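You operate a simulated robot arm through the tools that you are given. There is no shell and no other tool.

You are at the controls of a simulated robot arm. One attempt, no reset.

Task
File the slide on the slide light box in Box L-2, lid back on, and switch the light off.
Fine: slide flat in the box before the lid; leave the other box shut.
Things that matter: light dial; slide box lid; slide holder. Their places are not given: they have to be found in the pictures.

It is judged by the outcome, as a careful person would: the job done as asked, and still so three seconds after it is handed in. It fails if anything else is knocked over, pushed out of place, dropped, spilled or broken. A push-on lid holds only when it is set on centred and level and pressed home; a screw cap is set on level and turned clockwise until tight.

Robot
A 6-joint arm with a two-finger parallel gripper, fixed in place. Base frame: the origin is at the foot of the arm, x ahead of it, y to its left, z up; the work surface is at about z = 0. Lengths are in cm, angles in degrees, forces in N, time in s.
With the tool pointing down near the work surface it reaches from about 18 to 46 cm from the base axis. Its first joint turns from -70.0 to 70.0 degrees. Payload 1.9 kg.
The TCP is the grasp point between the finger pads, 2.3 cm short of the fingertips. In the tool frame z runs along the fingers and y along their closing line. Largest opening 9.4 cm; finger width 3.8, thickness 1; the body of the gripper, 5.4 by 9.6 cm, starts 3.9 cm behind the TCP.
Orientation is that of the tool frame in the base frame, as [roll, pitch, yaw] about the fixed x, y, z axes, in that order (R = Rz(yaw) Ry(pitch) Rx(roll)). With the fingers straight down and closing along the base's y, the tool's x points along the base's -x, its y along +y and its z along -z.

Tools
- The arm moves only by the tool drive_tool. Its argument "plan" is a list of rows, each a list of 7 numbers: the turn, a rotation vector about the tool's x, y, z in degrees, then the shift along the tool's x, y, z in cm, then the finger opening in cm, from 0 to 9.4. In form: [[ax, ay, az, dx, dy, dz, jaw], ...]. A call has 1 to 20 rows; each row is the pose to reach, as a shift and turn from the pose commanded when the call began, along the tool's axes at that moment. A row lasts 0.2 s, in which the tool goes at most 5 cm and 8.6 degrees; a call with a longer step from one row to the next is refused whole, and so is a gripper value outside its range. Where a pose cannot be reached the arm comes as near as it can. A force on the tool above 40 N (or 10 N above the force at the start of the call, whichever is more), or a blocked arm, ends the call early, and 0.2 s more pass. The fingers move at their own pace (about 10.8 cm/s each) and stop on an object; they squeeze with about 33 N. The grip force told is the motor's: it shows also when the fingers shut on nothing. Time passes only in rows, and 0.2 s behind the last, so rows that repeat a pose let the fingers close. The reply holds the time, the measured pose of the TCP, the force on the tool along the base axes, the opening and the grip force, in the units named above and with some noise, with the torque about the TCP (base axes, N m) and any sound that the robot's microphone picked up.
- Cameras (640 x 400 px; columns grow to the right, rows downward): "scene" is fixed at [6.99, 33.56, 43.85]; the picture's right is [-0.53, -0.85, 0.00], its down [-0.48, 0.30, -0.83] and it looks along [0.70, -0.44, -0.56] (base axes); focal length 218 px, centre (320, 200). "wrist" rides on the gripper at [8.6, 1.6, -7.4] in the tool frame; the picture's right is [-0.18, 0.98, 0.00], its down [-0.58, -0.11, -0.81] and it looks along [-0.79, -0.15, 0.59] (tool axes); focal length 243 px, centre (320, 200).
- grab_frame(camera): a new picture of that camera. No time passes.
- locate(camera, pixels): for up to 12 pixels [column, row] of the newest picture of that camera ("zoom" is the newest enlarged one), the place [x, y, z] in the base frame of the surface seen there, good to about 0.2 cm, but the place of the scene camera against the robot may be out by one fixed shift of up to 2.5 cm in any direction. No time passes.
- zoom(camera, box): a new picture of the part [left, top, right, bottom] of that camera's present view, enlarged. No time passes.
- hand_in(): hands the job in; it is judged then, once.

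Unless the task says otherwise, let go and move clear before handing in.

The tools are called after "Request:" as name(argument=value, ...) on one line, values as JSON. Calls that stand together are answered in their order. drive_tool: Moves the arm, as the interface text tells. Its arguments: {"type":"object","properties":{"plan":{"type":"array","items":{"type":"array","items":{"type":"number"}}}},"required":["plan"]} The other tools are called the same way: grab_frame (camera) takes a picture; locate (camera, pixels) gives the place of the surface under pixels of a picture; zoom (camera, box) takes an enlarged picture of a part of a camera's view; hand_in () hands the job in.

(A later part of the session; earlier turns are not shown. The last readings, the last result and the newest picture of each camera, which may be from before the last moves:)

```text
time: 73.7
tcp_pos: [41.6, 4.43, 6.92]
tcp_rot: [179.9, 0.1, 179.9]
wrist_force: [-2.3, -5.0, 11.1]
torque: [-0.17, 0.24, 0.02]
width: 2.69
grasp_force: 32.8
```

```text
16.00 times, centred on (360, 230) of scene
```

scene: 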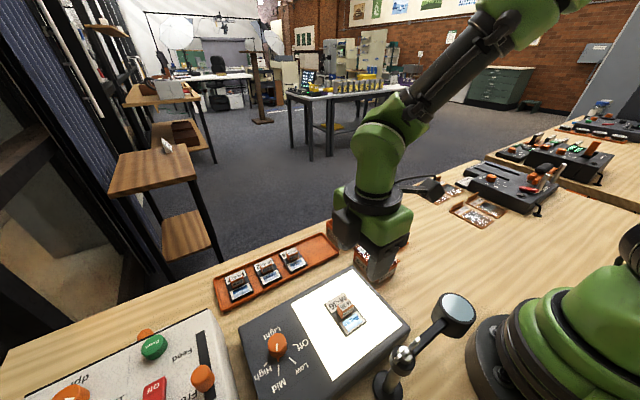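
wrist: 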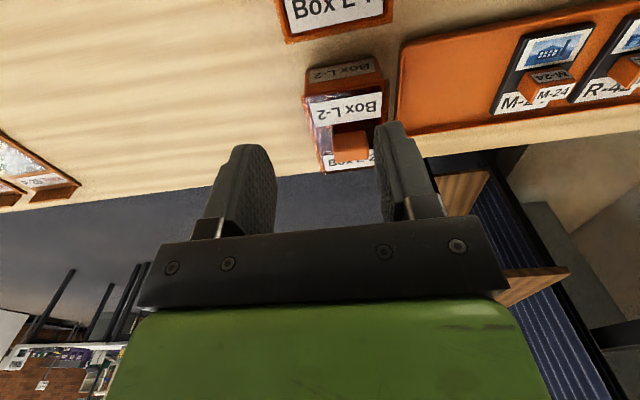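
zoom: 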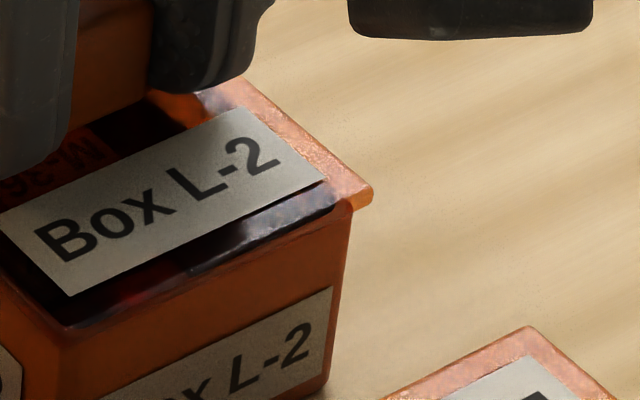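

Centred now: 73/65 px in the wrist view (target differs by about 22, so within 0.04 cm) and 22/23 px at the scene corners. I'll press down while gripped, with a little -x compensation.

Request:
drive_tool(plan=[[0, 0, 0, 0.03, -0.02, 0.06, 2], [0, 0, 0, 0.06, -0.02, 0.12, 2], [0, 0, 0, 0.08, -0.02, 0.16, 2], [0, 0, 0, 0.08, -0.02, 0.16, 2]])

Request:
zoom(camera="wrist", box=[215, 50, 265, 100])

Request:
zoom(camera="wrist", box=[350, 20, 400, 70])

Request:
zoom(camera="scene", box=[322, 214, 338, 226])

Request:
zoom(camera="scene", box=[352, 224, 368, 236])

```text
time: 74.7
tcp_pos: [41.53, 4.49, 6.83]
tcp_rot: [179.9, 0.2, -180.0]
wrist_force: [4.7, -3.1, 21.3]
torque: [-0.05, 0.08, 0.0]
width: 2.7
grasp_force: 32.7
```

```text
8.00 times, centred on (240, 75) of wrist
```

zoom: 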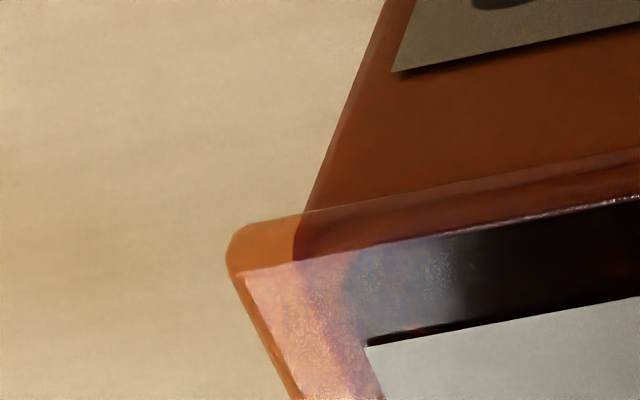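

```text
8.00 times, centred on (375, 45) of wrist
```

zoom: 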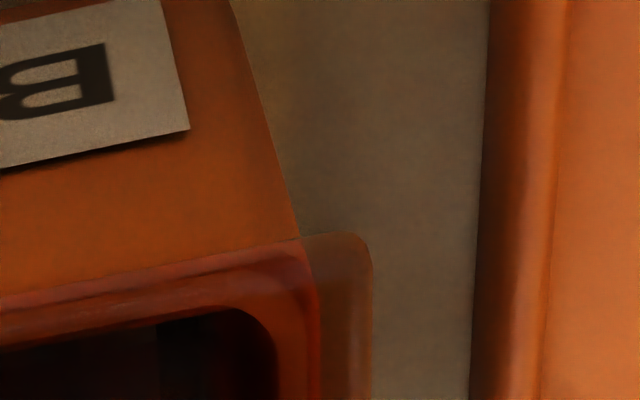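

```text
16.00 times, centred on (330, 220) of scene
```

zoom: 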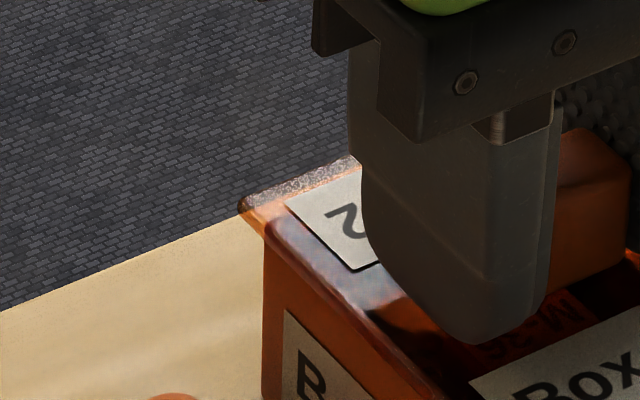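

```text
16.00 times, centred on (360, 230) of scene
```

zoom: 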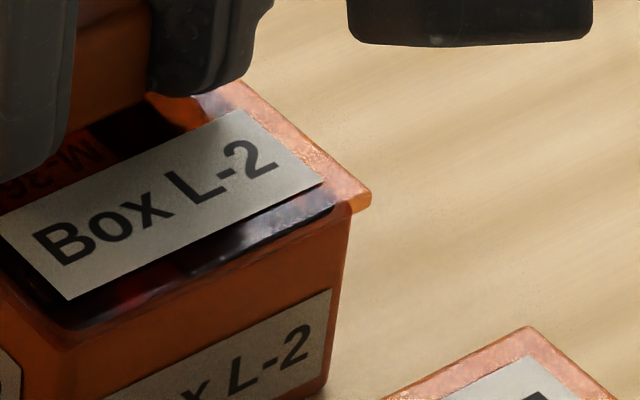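

Force is 21 N and the lid stays centred (box edge at 305/300 in the wrist zooms). I'll press further toward the limit.

Request:
drive_tool(plan=[[0, 0, 0, 0.02, 0, 0.06, 2], [0, 0, 0, 0.03, 0, 0.12, 2], [0, 0, 0, 0.04, 0, 0.18, 2], [0, 0, 0, 0.04, 0, 0.18, 2]])

Request:
drive_tool(plan=[[0, 0, 0, -0.04, 0, -0.1, 2], [0, 0, 0, -0.06, 0, -0.2, 2]])

Request:
drive_tool(plan=[[0, 0, 0, 0, 0, -0.03, 2]])

Request:
drive_tool(plan=[[0, 0, 0, 0, 0, -0.03, 2]])

Request:
drive_tool(plan=[[0, 0, 0, 0, 0, -0.03, 2]])

```text
time: 75.7
tcp_pos: [41.46, 4.51, 6.72]
tcp_rot: [180.0, 0.2, 179.9]
wrist_force: [2.0, 2.5, 30.9]
torque: [0.02, -0.09, 0.0]
width: 2.72
grasp_force: 32.9
```

```text
time: 76.3
tcp_pos: [41.49, 4.46, 6.72]
tcp_rot: [179.9, 0.0, 179.9]
wrist_force: [2.1, 0.0, 16.5]
torque: [0.0, -0.47, -0.01]
width: 2.69
grasp_force: 32.9
```

```text
time: 76.7
tcp_pos: [41.41, 4.6, 6.64]
tcp_rot: [179.9, -0.1, -180.0]
wrist_force: [3.1, -0.4, 4.8]
torque: [-0.07, -0.22, 0.01]
width: 2.69
grasp_force: 32.9
```

```text
time: 77.1
tcp_pos: [41.2, 4.53, 6.79]
tcp_rot: [179.9, -0.2, 179.9]
wrist_force: [0.6, 0.6, -1.2]
torque: [-0.05, 0.02, -0.01]
width: 2.7
grasp_force: 32.4
```

```text
time: 77.5
tcp_pos: [41.38, 4.49, 6.81]
tcp_rot: [179.9, 0.1, -180.0]
wrist_force: [-1.4, -0.5, -1.2]
torque: [0.01, 0.0, -0.02]
width: 2.65
grasp_force: 33.1
```

There may be a slight downward pull (-1.2 N, twice). I'll pull a little more and watch both the force and the picture.

Request:
drive_tool(plan=[[0, 0, 0, 0, 0, -0.04, 2]])

Request:
drive_tool(plan=[[0, 0, 0, 0, 0, -0.04, 2]])

Request:
drive_tool(plan=[[0, 0, 0, 0, 0, 0, 2]])

Request:
zoom(camera="scene", box=[336, 232, 352, 244])

```text
time: 77.9
tcp_pos: [41.47, 4.51, 6.79]
tcp_rot: [180.0, 0.1, -180.0]
wrist_force: [0.6, 0.0, -0.8]
torque: [0.02, -0.03, -0.02]
width: 2.7
grasp_force: 32.9
```

```text
time: 78.3
tcp_pos: [41.41, 4.41, 6.95]
tcp_rot: [179.9, 0.2, 179.9]
wrist_force: [-0.1, -0.3, -1.1]
torque: [-0.03, 0.0, -0.01]
width: 2.7
grasp_force: 32.3
```

```text
time: 78.7
tcp_pos: [41.37, 4.47, 6.85]
tcp_rot: [-180.0, 0.1, -180.0]
wrist_force: [-0.4, -0.5, -1.3]
torque: [-0.01, -0.02, 0.01]
width: 2.67
grasp_force: 33.1
```

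```text
16.00 times, centred on (344, 238) of scene
```

zoom: 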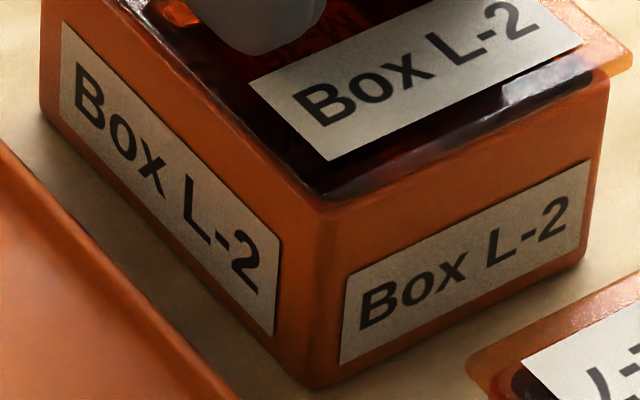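

A steady pull of about -1.1 N now appears where there was none before, so the well-centred press does engage. I'll press it back home the same way.

Request:
drive_tool(plan=[[0, 0, 0, 0, 0, 0.1, 2], [0, 0, 0, 0.01, 0, 0.2, 2], [0, 0, 0, 0.04, 0, 0.28, 2], [0, 0, 0, 0.07, 0, 0.36, 2], [0, 0, 0, 0.1, 0, 0.42, 2], [0, 0, 0, 0.1, 0, 0.42, 2]])

Request:
zoom(camera="wrist", box=[215, 50, 265, 100])

Request:
zoom(camera="wrist", box=[350, 20, 400, 70])

Request:
zoom(camera="scene", box=[336, 232, 352, 244])

```text
time: 80.1
tcp_pos: [41.41, 4.46, 6.7]
tcp_rot: [179.9, 0.3, 180.0]
wrist_force: [-1.2, 2.4, 33.1]
torque: [-0.02, 0.19, -0.05]
width: 2.68
grasp_force: 32.8
```

```text
8.00 times, centred on (240, 75) of wrist
```

zoom: 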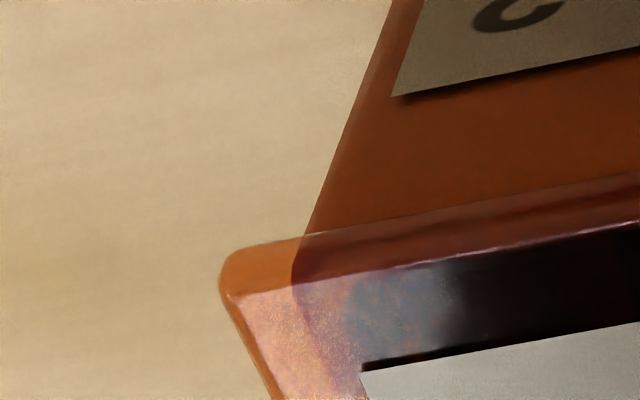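

```text
8.00 times, centred on (375, 45) of wrist
```

zoom: 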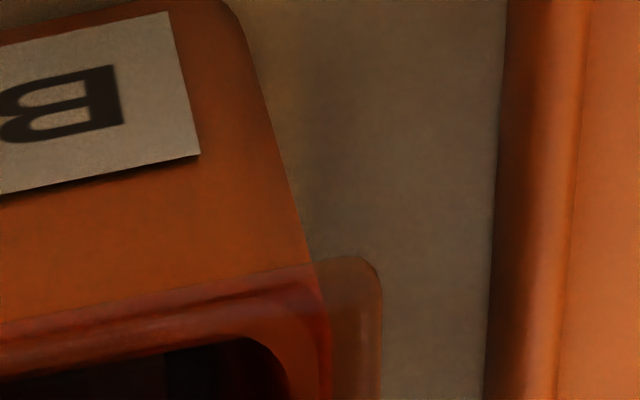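

```text
16.00 times, centred on (344, 238) of scene
```

zoom: 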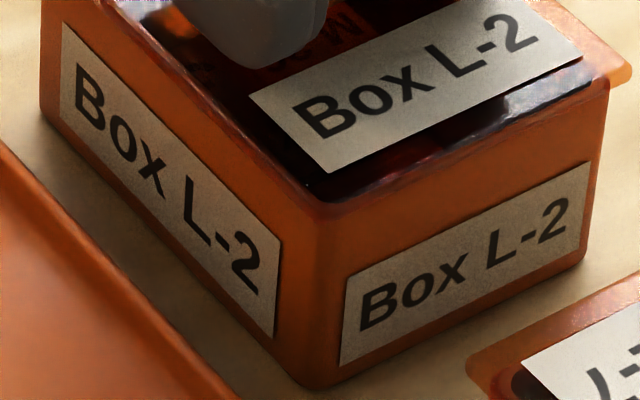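

Pressed to 33 N with almost no side force, and the overhangs are 80/66 px, practically perfect. I'll relax the load, open, and rise.

Request:
drive_tool(plan=[[0, 0, 0, -0.04, 0, -0.08, 2], [0, 0, 0, -0.08, 0, -0.16, 2], [0, 0, 0, -0.1, 0, -0.21, 2], [0, 0, 0, -0.1, 0, -0.21, 2]])

Request:
drive_tool(plan=[[0, 0, 0, 0, 0, 0, 3.2], [0, 0, 0, 0, 0, 0, 5.5], [0, 0, 0, 0, 0, 0, 5.5], [0, 0, 0, 0, 0, -3, 5.5], [0, 0, 0, 0, 0, -6, 5.5], [0, 0, 0, 0, 0, -9, 5.5], [0, 0, 0, 0, 0, -9, 5.5]])

Request:
zoom(camera="scene", box=[322, 214, 338, 226])

Request:
zoom(camera="scene", box=[352, 224, 368, 236])

Request:
zoom(camera="scene", box=[336, 232, 352, 244])

```text
time: 81.1
tcp_pos: [41.29, 4.4, 6.73]
tcp_rot: [180.0, -0.2, -180.0]
wrist_force: [0.9, -1.3, 2.0]
torque: [-0.06, -0.14, -0.03]
width: 2.71
grasp_force: 32.5
```

```text
time: 82.7
tcp_pos: [41.35, 4.45, 15.81]
tcp_rot: [179.9, -0.1, 180.0]
wrist_force: [0.9, -0.1, 0.0]
torque: [0.02, -0.01, -0.01]
width: 5.5
grasp_force: 0.1
```

```text
16.00 times, centred on (330, 220) of scene
```

zoom: 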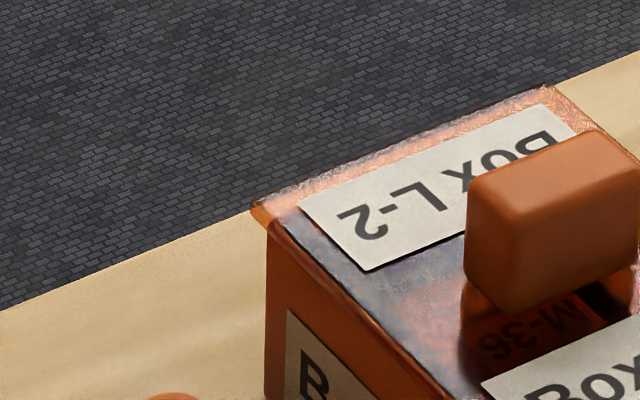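

```text
16.00 times, centred on (360, 230) of scene
```

zoom: 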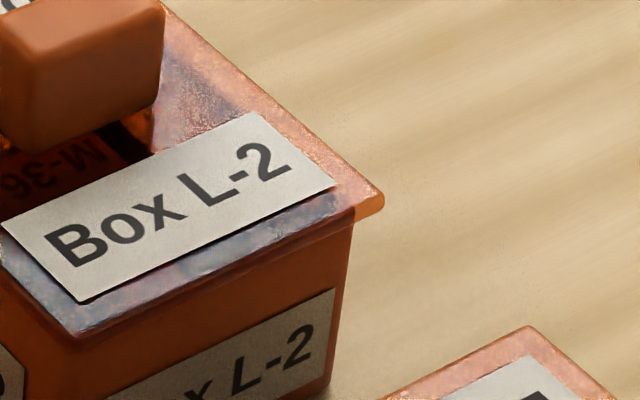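

```text
16.00 times, centred on (344, 238) of scene
```

zoom: 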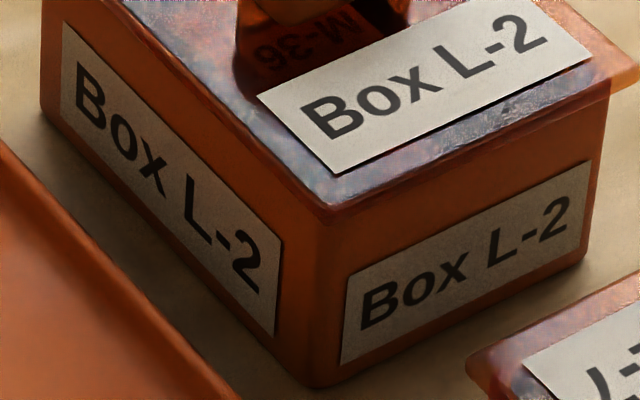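

After release the corner overhangs are 18/32 px, matching closed L-7's (about 17/33 scaled). I'll check y again from the symmetric wrist viewpoint.

Request:
drive_tool(plan=[[0, 0, 0, 1.6, -0.5, 0.5, 5.5], [0, 0, 0, 3.3, -1.1, 1.5, 5.5], [0, 0, 0, 4.85, -1.6, 2.6, 5.5], [0, 0, 0, 4.85, -1.6, 2.6, 5.5]])

Request:
zoom(camera="wrist", box=[290, 60, 340, 110])

Request:
zoom(camera="wrist", box=[355, 60, 405, 110])

Request:
zoom(camera="wrist", box=[280, 20, 400, 140])

```text
time: 83.7
tcp_pos: [36.53, 2.64, 13.5]
tcp_rot: [180.0, 0.1, 179.9]
wrist_force: [0.1, 1.1, 0.1]
torque: [0.01, 0.01, -0.01]
width: 5.5
grasp_force: 0.0
```

```text
8.00 times, centred on (315, 85) of wrist
```

zoom: 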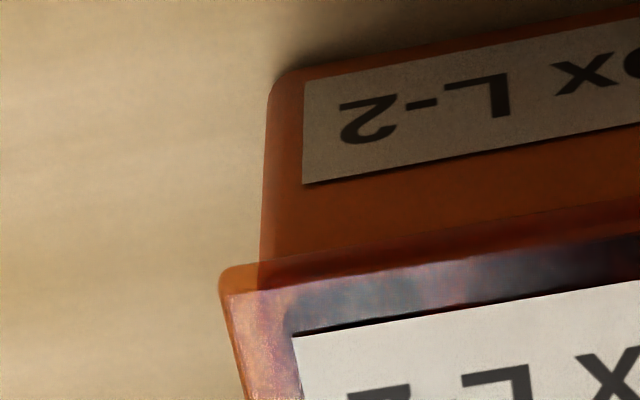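

```text
8.00 times, centred on (380, 85) of wrist
```

zoom: 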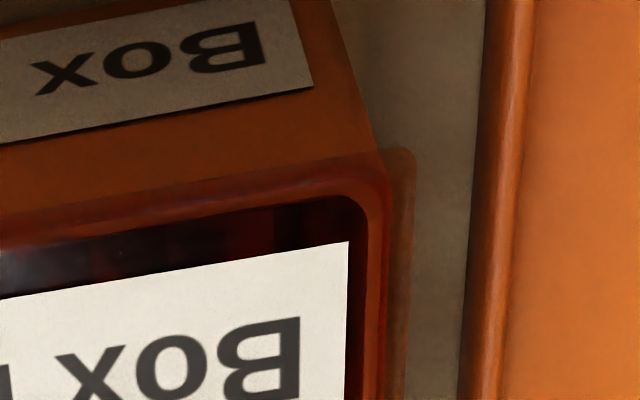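

```text
3.33 times, centred on (340, 80) of wrist
```

zoom: 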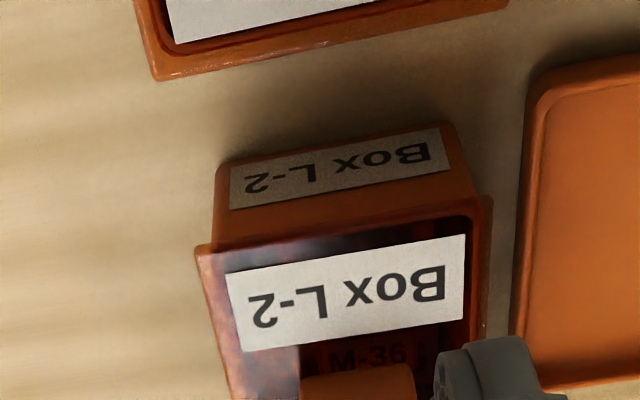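

y is symmetric now (40 vs 37 px). For x, I'll take the same view of the closed L-7 by moving exactly 12 cm toward -x, and compare.

Request:
drive_tool(plan=[[0, 0, 0, 3, 0, 0, 5.5], [0, 0, 0, 6, 0, 0, 5.5], [0, 0, 0, 9, 0, 0, 5.5], [0, 0, 0, 12, 0.05, 0, 5.5], [0, 0, 0, 12, 0.05, 0, 5.5], [0, 0, 0, 12, 0.05, 0, 5.5]])

Request:
zoom(camera="wrist", box=[290, 60, 340, 110])

Request:
zoom(camera="wrist", box=[355, 60, 405, 110])

Request:
zoom(camera="wrist", box=[280, 20, 400, 140])

```text
time: 85.1
tcp_pos: [24.52, 2.72, 13.36]
tcp_rot: [179.9, 0.1, -180.0]
wrist_force: [-0.2, -0.2, -0.3]
torque: [-0.02, 0.02, 0.02]
width: 5.5
grasp_force: 0.0
```

```text
8.00 times, centred on (315, 85) of wrist
```

zoom: 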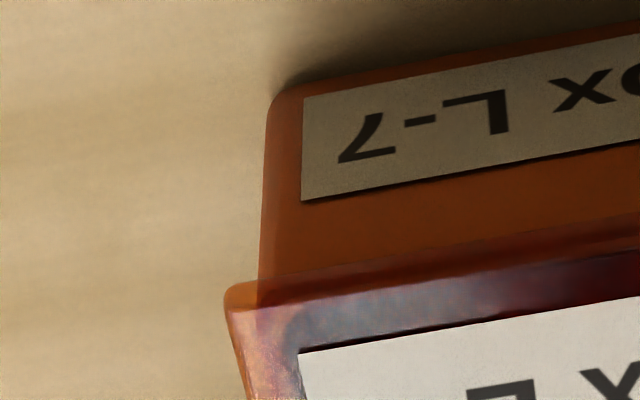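

```text
8.00 times, centred on (380, 85) of wrist
```

zoom: 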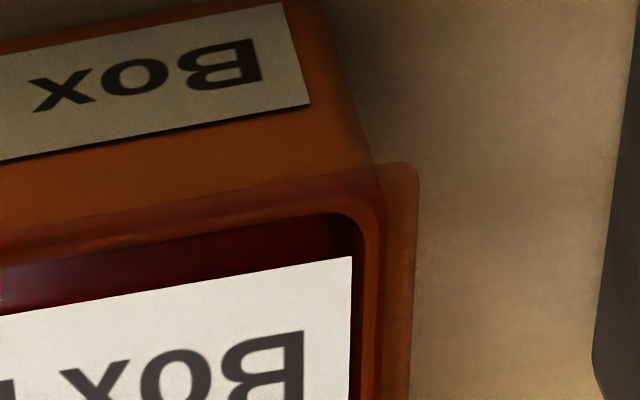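

```text
3.33 times, centred on (340, 80) of wrist
```

zoom: 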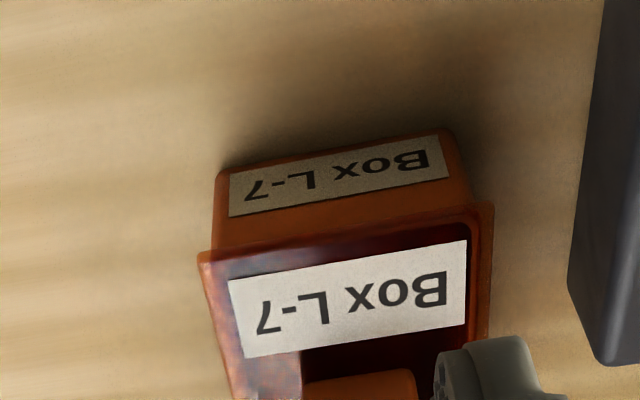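

Compared with closed L-7 from the same viewpoint, the L-2 lid label is within 0.06 cm in y and 0.01 cm in x/height, so it is seated and centred like L-7. I'll finish with one vertical press on the knob top at this position, compensating the drift.

Request:
drive_tool(plan=[[0, 0, 0, -4, 0.4, -1, 3], [0, 0, 0, -8, 0.8, -1, 0], [0, 0, 0, -12, 1.2, -1, 0], [0, 0, 0, -15.5, 1.45, -1, 0], [0, 0, 0, -16.9, 1.55, 0, 0], [0, 0, 0, -16.9, 1.55, 2.2, 0], [0, 0, 0, -16.9, 1.55, 4.0, 0], [0, 0, 0, -16.9, 1.55, 4.0, 0]])

Request:
zoom(camera="scene", box=[305, 190, 385, 245])

```text
time: 86.9
tcp_pos: [41.52, 4.46, 9.02]
tcp_rot: [179.8, 0.0, -179.9]
wrist_force: [0.1, 0.7, -0.9]
torque: [0.03, 0.0, 0.02]
width: 0.0
grasp_force: 33.1
```

```text
7.27 times, centred on (345, 218) of scene
```

zoom: 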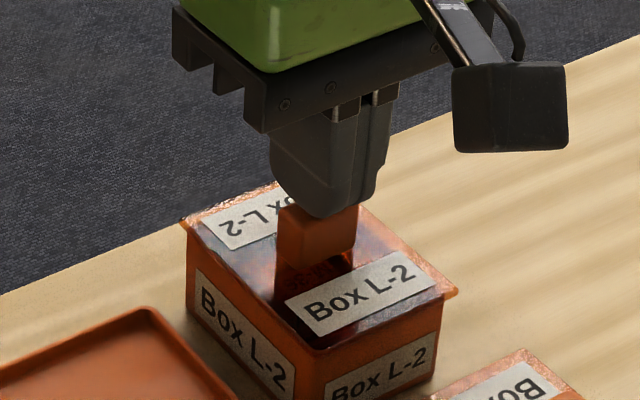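

Request:
drive_tool(plan=[[0, 0, 0, 0, 0, 0.1, 0], [0, 0, 0, 0.02, 0, 0.2, 0], [0, 0, 0, 0.05, 0, 0.28, 0], [0, 0, 0, 0.08, 0, 0.34, 0], [0, 0, 0, 0.1, 0, 0.4, 0], [0, 0, 0, 0.1, 0, 0.4, 0]])

Request:
zoom(camera="scene", box=[352, 224, 368, 236])

Request:
zoom(camera="scene", box=[322, 214, 338, 226])

```text
time: 88.3
tcp_pos: [41.37, 4.43, 8.96]
tcp_rot: [179.8, 0.3, 180.0]
wrist_force: [4.7, -0.4, 28.4]
torque: [-0.04, -0.05, -0.02]
width: 0.0
grasp_force: 33.0
```

```text
16.00 times, centred on (360, 230) of scene
```

zoom: 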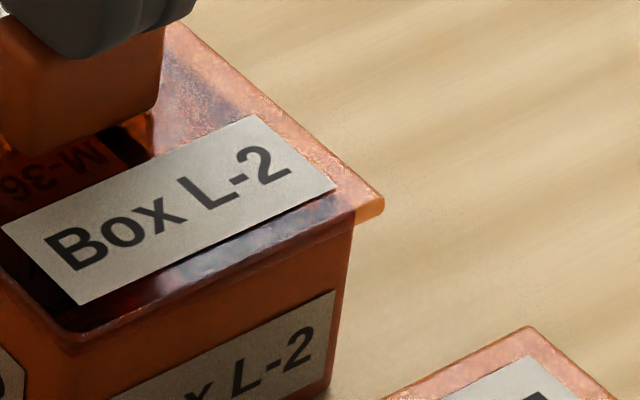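

```text
16.00 times, centred on (330, 220) of scene
```

zoom: 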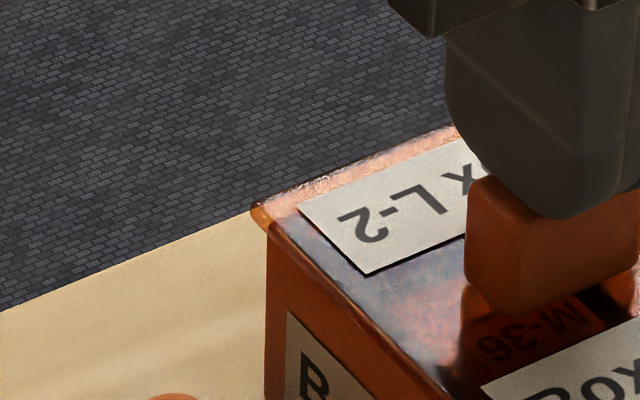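

The lid stayed in place at 28 N (corners still 250/268 and 384/352). I'll press a little more, then ease off and rise.

Request:
drive_tool(plan=[[0, 0, 0, 0.015, 0, 0.04, 0], [0, 0, 0, 0.03, 0, 0.08, 0], [0, 0, 0, 0.03, 0, 0.08, 0]])

Request:
drive_tool(plan=[[0, 0, 0, -0.04, 0, -0.1, 0], [0, 0, 0, -0.08, 0, -0.2, 0], [0, 0, 0, -0.1, 0, -0.4, 0], [0, 0, 0, -0.1, 0, -2, 0], [0, 0, 0, -0.1, 0, -5, 0], [0, 0, 0, -0.1, 0, -8, 0], [0, 0, 0, -0.1, 0, -9, 0]])

Request:
zoom(camera="scene", box=[352, 224, 368, 236])

Request:
zoom(camera="scene", box=[322, 214, 338, 226])

Request:
zoom(camera="scene", box=[336, 232, 352, 244])

```text
time: 89.1
tcp_pos: [41.41, 4.54, 8.9]
tcp_rot: [179.9, 0.3, 180.0]
wrist_force: [3.8, -2.0, 37.9]
torque: [-0.08, -0.03, -0.01]
width: 0.0
grasp_force: 32.9
```

```text
time: 90.7
tcp_pos: [41.38, 4.5, 17.71]
tcp_rot: [179.9, 0.0, 180.0]
wrist_force: [0.5, 1.2, -0.1]
torque: [0.02, 0.01, 0.0]
width: 0.0
grasp_force: 33.2
```

```text
16.00 times, centred on (360, 230) of scene
```

zoom: 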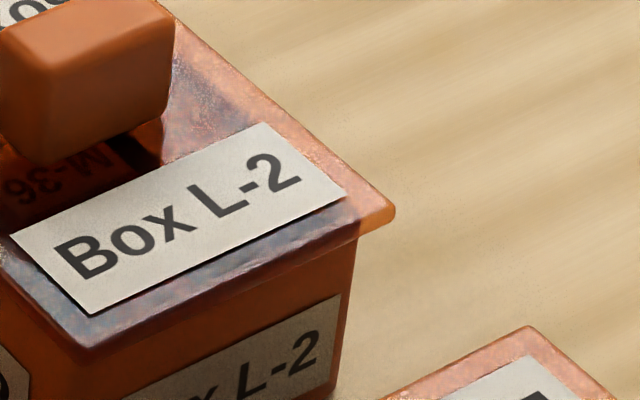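

```text
16.00 times, centred on (330, 220) of scene
```

zoom: 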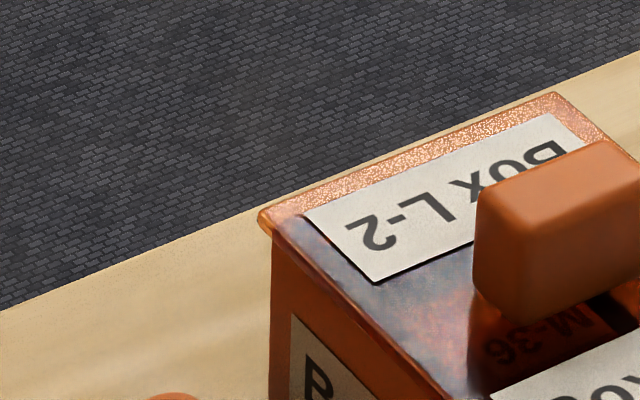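

```text
16.00 times, centred on (344, 238) of scene
```

zoom: 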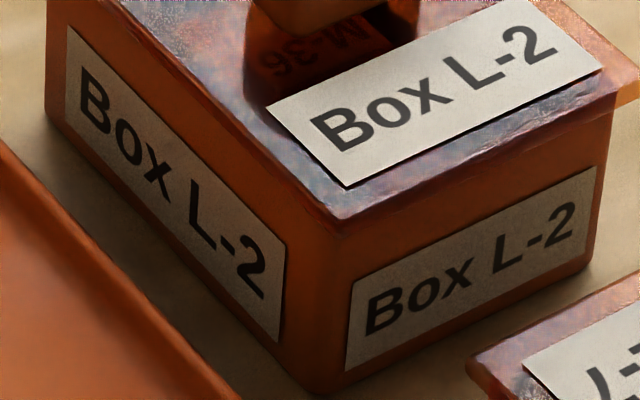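

The lid is pressed to 38 N and sits within about 0.07 cm of L-7's alignment; lid and box now move together. Next is the dial, so I'll check the neighbouring device's height and travel to a viewpoint above the dial.

Request:
locate(camera="scene", pixels=[[152, 345], [203, 375], [205, 340], [210, 312], [240, 385], [155, 388], [278, 345], [278, 335], [75, 392]])

Request:
drive_tool(plan=[[0, 0, 0, 2.4, 3.2, 0, 2], [0, 0, 0, 4.9, 6.6, 0, 4], [0, 0, 0, 7.4, 10, 0, 4.5], [0, 0, 0, 9.9, 13.3, 0, 4.5], [0, 0, 0, 12.4, 16.6, 0, 4.5], [0, 0, 0, 14.9, 20, 0, 4.5], [0, 0, 0, 17.3, 23.3, 0, 4.5], [0, 0, 0, 19.7, 26.5, 0, 4.5], [0, 0, 0, 19.7, 26.5, 0, 4.5]])

Request:
grab_frame(camera="wrist")

Request:
grab_frame(camera="scene")

```text
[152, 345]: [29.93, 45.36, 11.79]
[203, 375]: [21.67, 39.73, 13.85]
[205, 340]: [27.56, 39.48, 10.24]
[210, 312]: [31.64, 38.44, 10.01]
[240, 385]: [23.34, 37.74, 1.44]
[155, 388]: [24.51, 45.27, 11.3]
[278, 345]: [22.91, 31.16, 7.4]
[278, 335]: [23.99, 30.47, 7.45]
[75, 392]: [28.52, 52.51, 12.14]
```

```text
time: 92.7
tcp_pos: [21.85, 30.8, 17.56]
tcp_rot: [179.9, 0.0, -180.0]
wrist_force: [-0.1, 0.4, 0.3]
torque: [-0.03, 0.03, -0.02]
width: 4.52
grasp_force: 0.0
```

```text
taken
```

wrist: 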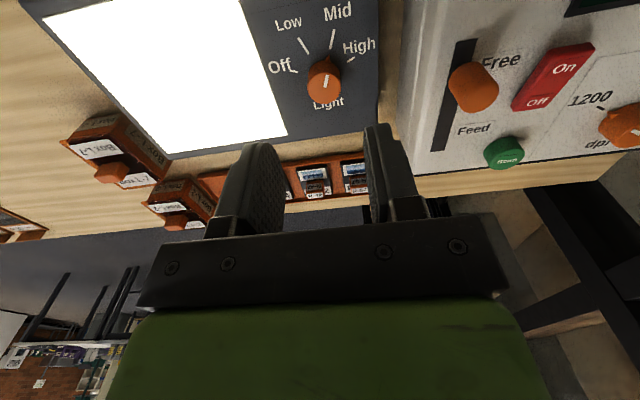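

```text
taken
```

scene: 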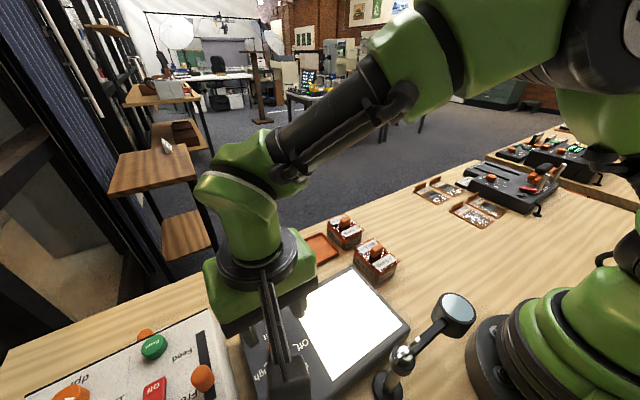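

The dial is at (325,82) in the wrist view, with Off to the upper-left of it and Mid at top. The neighbouring device starts at y≈37.5, so there's room. I'll zoom and locate.

Request:
zoom(camera="wrist", box=[260, 0, 390, 115])

```text
3.48 times, centred on (325, 58) of wrist
```

zoom: 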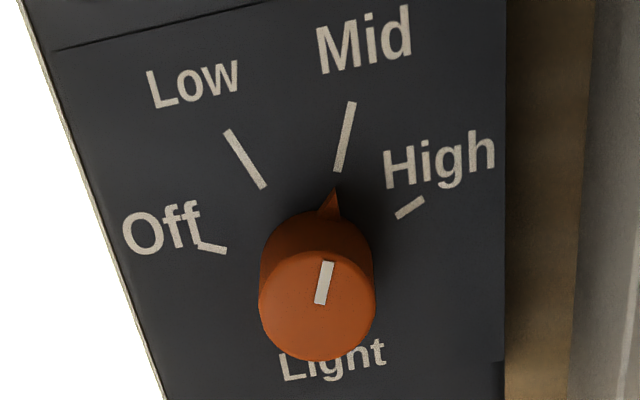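

Request:
locate(camera="zoom", pixels=[[337, 168], [352, 105], [263, 185], [228, 133], [222, 250], [202, 246], [398, 216], [420, 200], [318, 305], [265, 300], [370, 300], [318, 352]])

Request:
locate(camera="zoom", pixels=[[318, 255], [327, 265], [320, 300], [331, 195], [320, 210], [290, 330], [350, 330], [280, 270], [360, 270]])

```text
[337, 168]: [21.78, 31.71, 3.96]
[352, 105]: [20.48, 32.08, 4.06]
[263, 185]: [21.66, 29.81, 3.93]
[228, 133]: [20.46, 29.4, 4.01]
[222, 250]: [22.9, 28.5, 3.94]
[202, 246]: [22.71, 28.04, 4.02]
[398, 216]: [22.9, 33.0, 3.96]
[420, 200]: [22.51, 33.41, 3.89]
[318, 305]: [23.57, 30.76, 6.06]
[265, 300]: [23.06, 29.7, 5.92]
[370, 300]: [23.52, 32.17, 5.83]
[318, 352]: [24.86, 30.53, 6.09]
```

```text
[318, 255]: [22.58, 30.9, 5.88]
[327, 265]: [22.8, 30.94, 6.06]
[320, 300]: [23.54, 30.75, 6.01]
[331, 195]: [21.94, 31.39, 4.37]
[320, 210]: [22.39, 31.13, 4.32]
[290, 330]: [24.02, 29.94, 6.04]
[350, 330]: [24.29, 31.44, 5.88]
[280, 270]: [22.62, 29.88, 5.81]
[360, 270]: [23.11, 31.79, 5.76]
```

The dial top is centred near (23.7,30.87), diameter about 2.5, top z≈6.0; the pointer is at about 160° and Off at about 250°, so a +90° turn about base z. I'll move over it and hover.

Request:
drive_tool(plan=[[0, 0, 0, -1.93, -0.03, 0, 4.5], [0, 0, 0, -1.93, -0.03, 3, 4.5], [0, 0, 0, -1.93, -0.03, 6, 4.5], [0, 0, 0, -1.93, -0.03, 8.4, 4.5], [0, 0, 0, -1.93, -0.03, 8.4, 4.5]])

Request:
grab_frame(camera="wrist")

Request:
zoom(camera="scene", box=[200, 250, 400, 400])

Request:
locate(camera="wrist", pixels=[[318, 120], [318, 130], [318, 140], [318, 150], [305, 140], [335, 140]])

```text
time: 93.9
tcp_pos: [24.05, 31.01, 9.07]
tcp_rot: [179.9, 0.1, 180.0]
wrist_force: [0.7, -0.7, 0.1]
torque: [0.02, -0.01, -0.01]
width: 4.49
grasp_force: 0.0
```

```text
taken
```

wrist: 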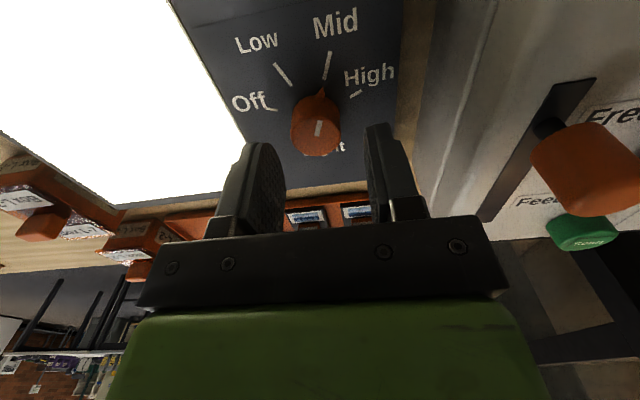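

```text
2.67 times, centred on (300, 325) of scene
```

zoom: 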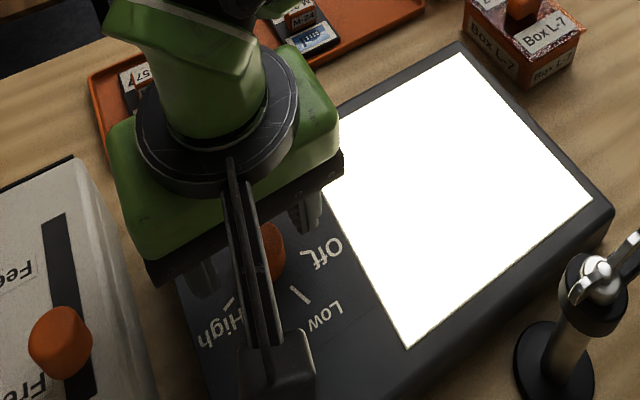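

```text
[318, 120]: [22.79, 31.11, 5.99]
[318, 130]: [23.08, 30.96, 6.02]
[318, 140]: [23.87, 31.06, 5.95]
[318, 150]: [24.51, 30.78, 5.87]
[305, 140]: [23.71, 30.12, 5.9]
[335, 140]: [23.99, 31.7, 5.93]
```

Request:
zoom(camera="wrist", box=[270, 75, 370, 175])

```text
4.00 times, centred on (320, 125) of wrist
```

zoom: 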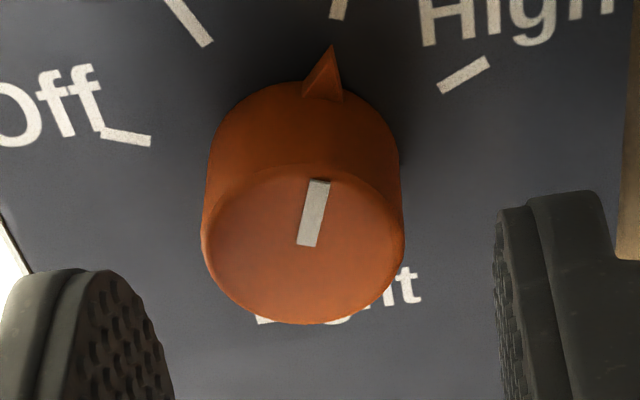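

Request:
locate(camera="zoom", pixels=[[208, 245], [398, 240], [300, 168], [300, 318], [302, 245], [225, 285], [385, 280], [235, 190], [370, 180], [318, 185], [305, 242], [330, 60]])

```text
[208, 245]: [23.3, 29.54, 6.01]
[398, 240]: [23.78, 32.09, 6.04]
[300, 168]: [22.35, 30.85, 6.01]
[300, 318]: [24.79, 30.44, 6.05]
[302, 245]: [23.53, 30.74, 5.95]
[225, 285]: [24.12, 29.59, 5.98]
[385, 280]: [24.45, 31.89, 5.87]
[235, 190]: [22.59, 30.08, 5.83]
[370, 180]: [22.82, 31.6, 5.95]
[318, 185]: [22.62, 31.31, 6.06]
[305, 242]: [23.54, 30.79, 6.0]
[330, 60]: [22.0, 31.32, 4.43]
```

The dial centre is (23.57,30.82). I'll shift -0.2 in x and -0.08 in y, descend so the fingertips are around z 4.6, then close.

Request:
drive_tool(plan=[[0, 0, 0, 0.2, -0.08, 0, 4.5], [0, 0, 0, 0.2, -0.08, 1, 4.5], [0, 0, 0, 0.2, -0.08, 2.05, 4.5], [0, 0, 0, 0.2, -0.08, 2.05, 4.5]])

Request:
drive_tool(plan=[[0, 0, 0, 0, 0, 0, 3.5], [0, 0, 0, 0, 0, 0, 2.8], [0, 0, 0, 0, 0, 0, 2], [0, 0, 0, 0, 0, 0, 2]])

Request:
zoom(camera="wrist", box=[240, 60, 400, 200])

```text
time: 94.9
tcp_pos: [23.58, 30.85, 7.21]
tcp_rot: [179.9, 0.0, 180.0]
wrist_force: [0.0, -0.8, 0.2]
torque: [0.0, 0.02, 0.01]
width: 4.5
grasp_force: 0.2
```

```text
time: 95.9
tcp_pos: [23.46, 30.71, 7.02]
tcp_rot: [-180.0, 0.1, 179.9]
wrist_force: [0.1, -13.0, 5.4]
torque: [-0.3, 0.08, -0.03]
width: 2.73
grasp_force: 44.5
```

```text
2.86 times, centred on (320, 130) of wrist
```

zoom: 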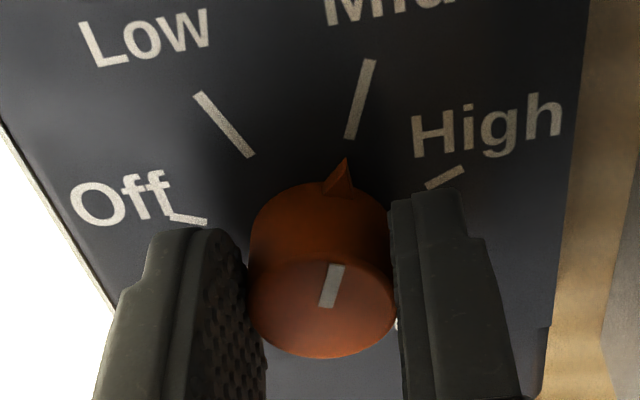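

The dial is gripped at 2.73 wide, but there is -13 N sideways in y, so I'll shift about 0.1 cm toward -y to relieve it.

Request:
drive_tool(plan=[[0, 0, 0, 0, -0.08, 0, 2], [0, 0, 0, 0, -0.12, 0, 2], [0, 0, 0, 0, -0.12, 0, 2]])

```text
time: 96.7
tcp_pos: [23.42, 30.72, 7.22]
tcp_rot: [179.7, 0.2, -179.8]
wrist_force: [2.6, 2.8, -3.3]
torque: [0.06, 0.2, 0.01]
width: 2.74
grasp_force: 45.1
stopped in row 3: the force on the tool passed its limit at 42 N (the readings are from after the stop); the commanded pose is now the measured one
```

The load spiked briefly but is small now (about 3 N). I'll start turning in small steps: the tool-z turn is negative for a counterclockwise turn seen from above.

Request:
drive_tool(plan=[[0, 0, -4, 0, 0, 0, 2], [0, 0, -8, 0, 0, 0, 2], [0, 0, -12, 0, 0, 0, 2], [0, 0, -16, 0, 0, 0, 2]])

Request:
zoom(camera="wrist", box=[240, 60, 400, 200])

```text
time: 97.7
tcp_pos: [23.44, 30.69, 6.98]
tcp_rot: [179.9, 0.2, -163.8]
wrist_force: [-3.9, -21.4, 20.4]
torque: [-0.45, -0.14, -0.07]
width: 2.7
grasp_force: 44.7
```

```text
2.86 times, centred on (320, 130) of wrist
```

zoom: 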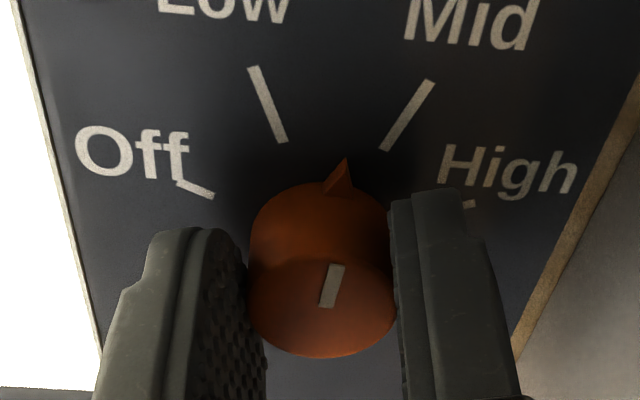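

The dial turns with the gripper. There's -21 N in y and +20 N in z, so I'll ease 0.1 cm toward -y and 0.1 up before turning on.

Request:
drive_tool(plan=[[0, 0, 0, 0.015, -0.05, -0.05, 2], [0, 0, 0, 0.03, -0.1, -0.1, 2]])

```text
time: 98.3
tcp_pos: [23.53, 30.66, 7.15]
tcp_rot: [179.8, 0.4, -163.7]
wrist_force: [12.4, 7.5, -29.8]
torque: [-0.07, 0.47, 0.01]
width: 2.69
grasp_force: 45.4
```

That overshot a little (-30 N in z), so I'll go back about half-way.

Request:
drive_tool(plan=[[0, 0, 0, -0.017, 0.006, 0.03, 2], [0, 0, 0, -0.034, 0.011, 0.055, 2]])

```text
time: 98.9
tcp_pos: [23.37, 30.66, 7.17]
tcp_rot: [179.6, 0.3, -163.7]
wrist_force: [10.7, 13.8, -37.5]
torque: [0.2, -0.19, 0.03]
width: 2.72
grasp_force: 45.4
```

The forces aren't settling, so I'll open the fingers to let everything relax and then re-grip cleanly.

Request:
drive_tool(plan=[[0, 0, 0, 0, 0, 0, 3.2], [0, 0, 0, 0, 0, 0, 3.8], [0, 0, 0, 0, 0, 0, 3.8]])

Request:
grab_frame(camera="wrist")

Request:
zoom(camera="wrist", box=[240, 60, 400, 200])

```text
time: 99.7
tcp_pos: [23.49, 30.69, 7.37]
tcp_rot: [179.7, 0.3, -163.9]
wrist_force: [0.6, -0.1, 0.1]
torque: [-0.03, 0.04, 0.01]
width: 3.77
grasp_force: 0.1
```

```text
taken
```

wrist: 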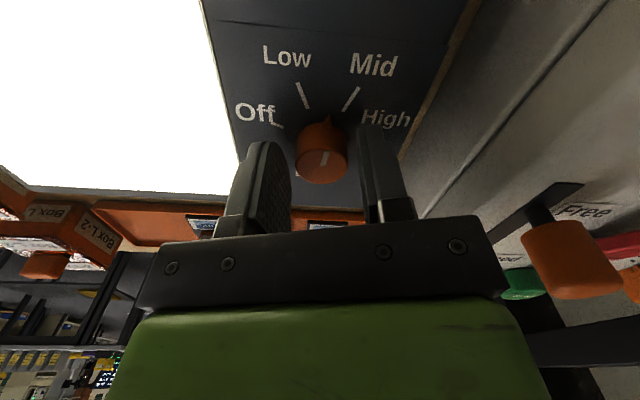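

```text
2.86 times, centred on (320, 130) of wrist
```

zoom: 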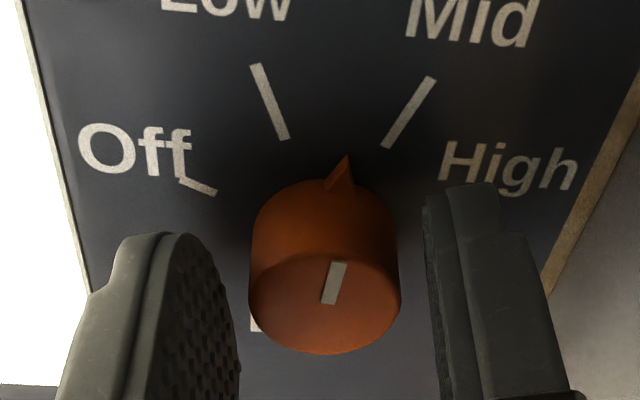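

The forces are zero and the pointer is between Mid and Low. The dial sits nearer the left finger (13 vs 30 px gap), so I'll shift -0.13 along tool y and close again.

Request:
drive_tool(plan=[[0, 0, 0, 0, -0.13, 0.1, 3.8], [0, 0, 0, 0, -0.13, 0.15, 3.8], [0, 0, 0, 0, -0.13, 0.15, 3.2], [0, 0, 0, 0, -0.13, 0.15, 2.5], [0, 0, 0, 0, -0.13, 0.15, 2.2], [0, 0, 0, 0, -0.13, 0.15, 2.2]])

```text
time: 101.1
tcp_pos: [23.48, 30.69, 7.17]
tcp_rot: [179.6, 0.4, -163.7]
wrist_force: [-6.4, 17.2, -4.5]
torque: [0.41, -0.06, 0.07]
width: 2.97
grasp_force: 8.5
```

Request:
drive_tool(plan=[[0, 0, 0, 0.01, 0.04, 0, 2], [0, 0, 0, 0.02, 0.06, 0, 2], [0, 0, 0, 0.02, 0.06, 0, 2]])

```text
time: 101.9
tcp_pos: [23.47, 30.71, 7.1]
tcp_rot: [179.7, 0.4, -163.8]
wrist_force: [-3.2, 17.3, 8.3]
torque: [0.54, 0.07, 0.03]
width: 2.78
grasp_force: 9.1
```

Request:
drive_tool(plan=[[0, 0, 0, -0.01, 0.03, 0, 2], [0, 0, 0, -0.02, 0.06, 0, 2], [0, 0, 0, -0.02, 0.06, 0, 2]])

Request:
zoom(camera="wrist", box=[240, 60, 400, 200])

```text
time: 102.7
tcp_pos: [23.36, 30.69, 7.13]
tcp_rot: [179.7, 0.2, -163.8]
wrist_force: [-6.0, 17.0, 4.7]
torque: [0.47, 0.04, 0.05]
width: 2.8
grasp_force: 9.0
```

```text
2.86 times, centred on (320, 130) of wrist
```

zoom: 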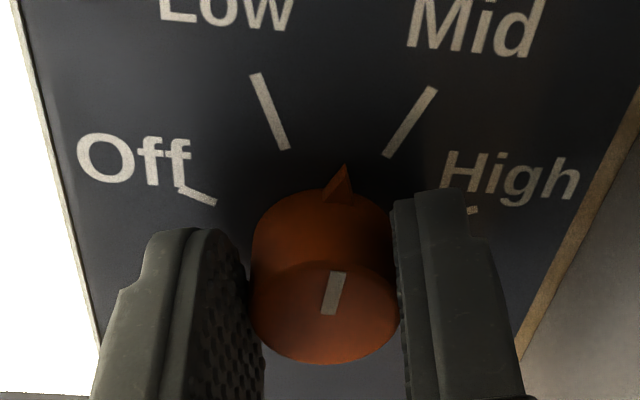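

Only the right finger is bearing (17 N in y). I'll move another 0.1 cm toward +y so both fingers engage.

Request:
drive_tool(plan=[[0, 0, 0, -0.015, 0.05, 0, 2], [0, 0, 0, -0.03, 0.1, 0, 2], [0, 0, 0, -0.03, 0.1, 0, 2]])

```text
time: 103.5
tcp_pos: [23.38, 30.65, 6.98]
tcp_rot: [179.9, 0.0, -164.0]
wrist_force: [-19.2, 1.8, 13.2]
torque: [0.14, -0.18, 0.04]
width: 2.73
grasp_force: 44.9
```

Both fingers grip now (45 N). I'll continue the turn in short bursts, easing slightly toward -x.

Request:
drive_tool(plan=[[0, 0, -4, 0.03, 0.01, -0.01, 2], [0, 0, -8, 0.04, 0.01, -0.02, 2], [0, 0, -13, 0.04, 0.01, -0.02, 2], [0, 0, -18, 0.04, 0.01, -0.02, 2]])

Request:
zoom(camera="wrist", box=[240, 60, 400, 200])

```text
time: 104.5
tcp_pos: [23.41, 30.67, 6.95]
tcp_rot: [180.0, 0.2, -146.6]
wrist_force: [0.1, -3.2, 3.0]
torque: [0.06, -0.29, 0.0]
width: 2.72
grasp_force: 44.4
stopped in row 4: the force on the tool passed its limit at 41 N (the readings are from after the stop); the commanded pose is now the measured one
```

```text
2.86 times, centred on (320, 130) of wrist
```

zoom: 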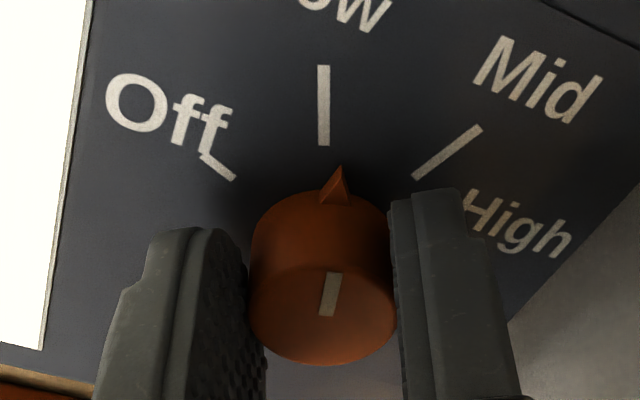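

The pointer has nearly reached Low. The spikes come from the tool axis being about 0.18 cm off the dial axis, so I'll turn the next 24° about the dial's own axis by adding matching shifts.

Request:
drive_tool(plan=[[0, 0, -6, -0.001, -0.019, 0, 2], [0, 0, -12, -0.004, -0.037, 0, 2], [0, 0, -18, -0.009, -0.056, 0, 2], [0, 0, -24, -0.016, -0.073, 0, 2]])

Request:
zoom(camera="wrist", box=[240, 60, 400, 200])

```text
time: 105.5
tcp_pos: [23.56, 30.42, 6.97]
tcp_rot: [-179.8, 0.1, -122.5]
wrist_force: [13.2, -16.1, 10.7]
torque: [-0.57, -0.07, -0.11]
width: 2.75
grasp_force: 45.2
```

```text
2.86 times, centred on (320, 130) of wrist
```

zoom: 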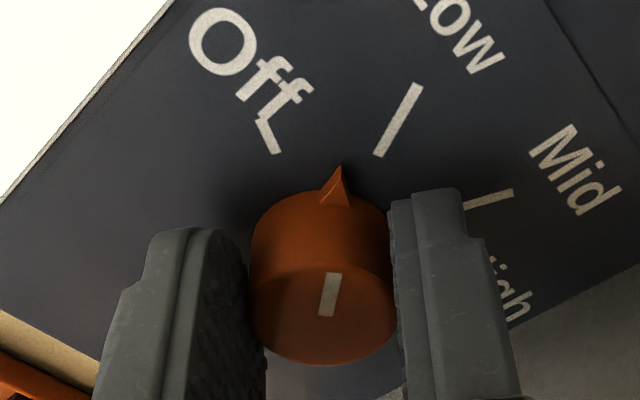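

The pointer is past Low with about 30° left to Off. The residual side force (about -20 N along tool y) means I should compensate a bit more, so I'll relieve it and turn another 24°.

Request:
drive_tool(plan=[[0, 0, 0, 0, -0.035, -0.01, 2], [0, 0, -6, -0.001, -0.06, -0.01, 2], [0, 0, -12, -0.005, -0.085, -0.02, 2], [0, 0, -18, -0.012, -0.11, -0.02, 2], [0, 0, -24, -0.022, -0.135, -0.02, 2]])

Request:
zoom(camera="wrist", box=[240, 60, 400, 200])

Request:
zoom(camera="scene", box=[180, 240, 420, 400])

```text
time: 106.8
tcp_pos: [23.7, 30.4, 7.01]
tcp_rot: [-180.0, 0.1, -98.5]
wrist_force: [25.2, -11.7, -14.5]
torque: [0.32, -0.66, -0.08]
width: 2.73
grasp_force: 45.1
```

```text
2.86 times, centred on (320, 130) of wrist
```

zoom: 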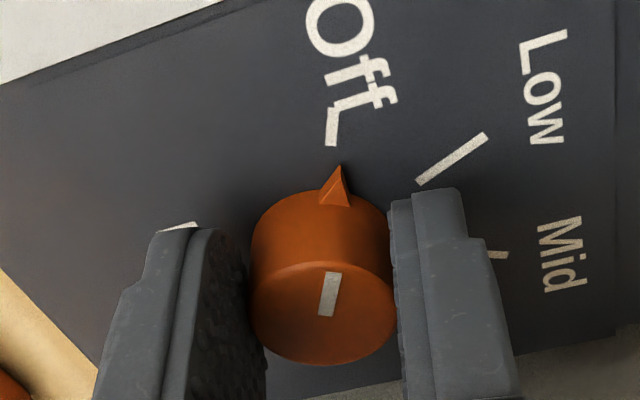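

```text
2.50 times, centred on (300, 320) of scene
```

zoom: 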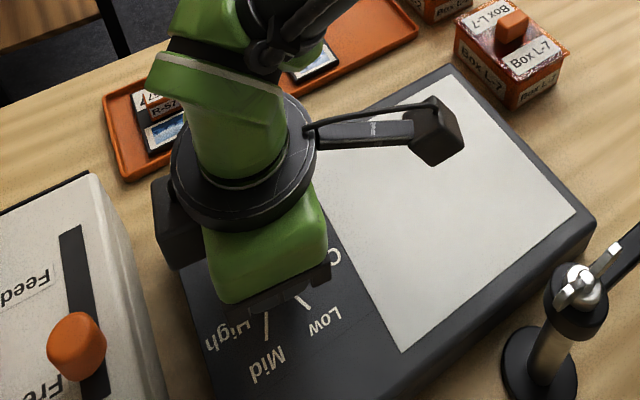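

The panel has gone dark grey, so the light appears off; the pointer tip (338,166) is about 5° short of the Off tick (331,146). I'll relieve the side load and turn 5° more.

Request:
drive_tool(plan=[[0, 0, 0, 0, -0.04, 0.02, 2], [0, 0, -3, 0, -0.055, 0.02, 2], [0, 0, -5, 0, -0.065, 0.02, 2], [0, 0, -5, 0, -0.065, 0.02, 2]])

Request:
zoom(camera="wrist", box=[240, 60, 400, 200])

```text
time: 107.8
tcp_pos: [23.75, 30.47, 7.09]
tcp_rot: [-179.7, 0.0, -93.6]
wrist_force: [28.9, -16.9, -11.9]
torque: [-0.46, -0.57, -0.1]
width: 2.73
grasp_force: 44.5
```

```text
2.86 times, centred on (320, 130) of wrist
```

zoom: 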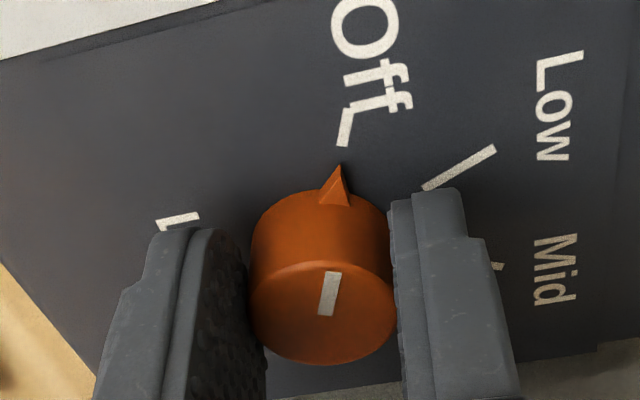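

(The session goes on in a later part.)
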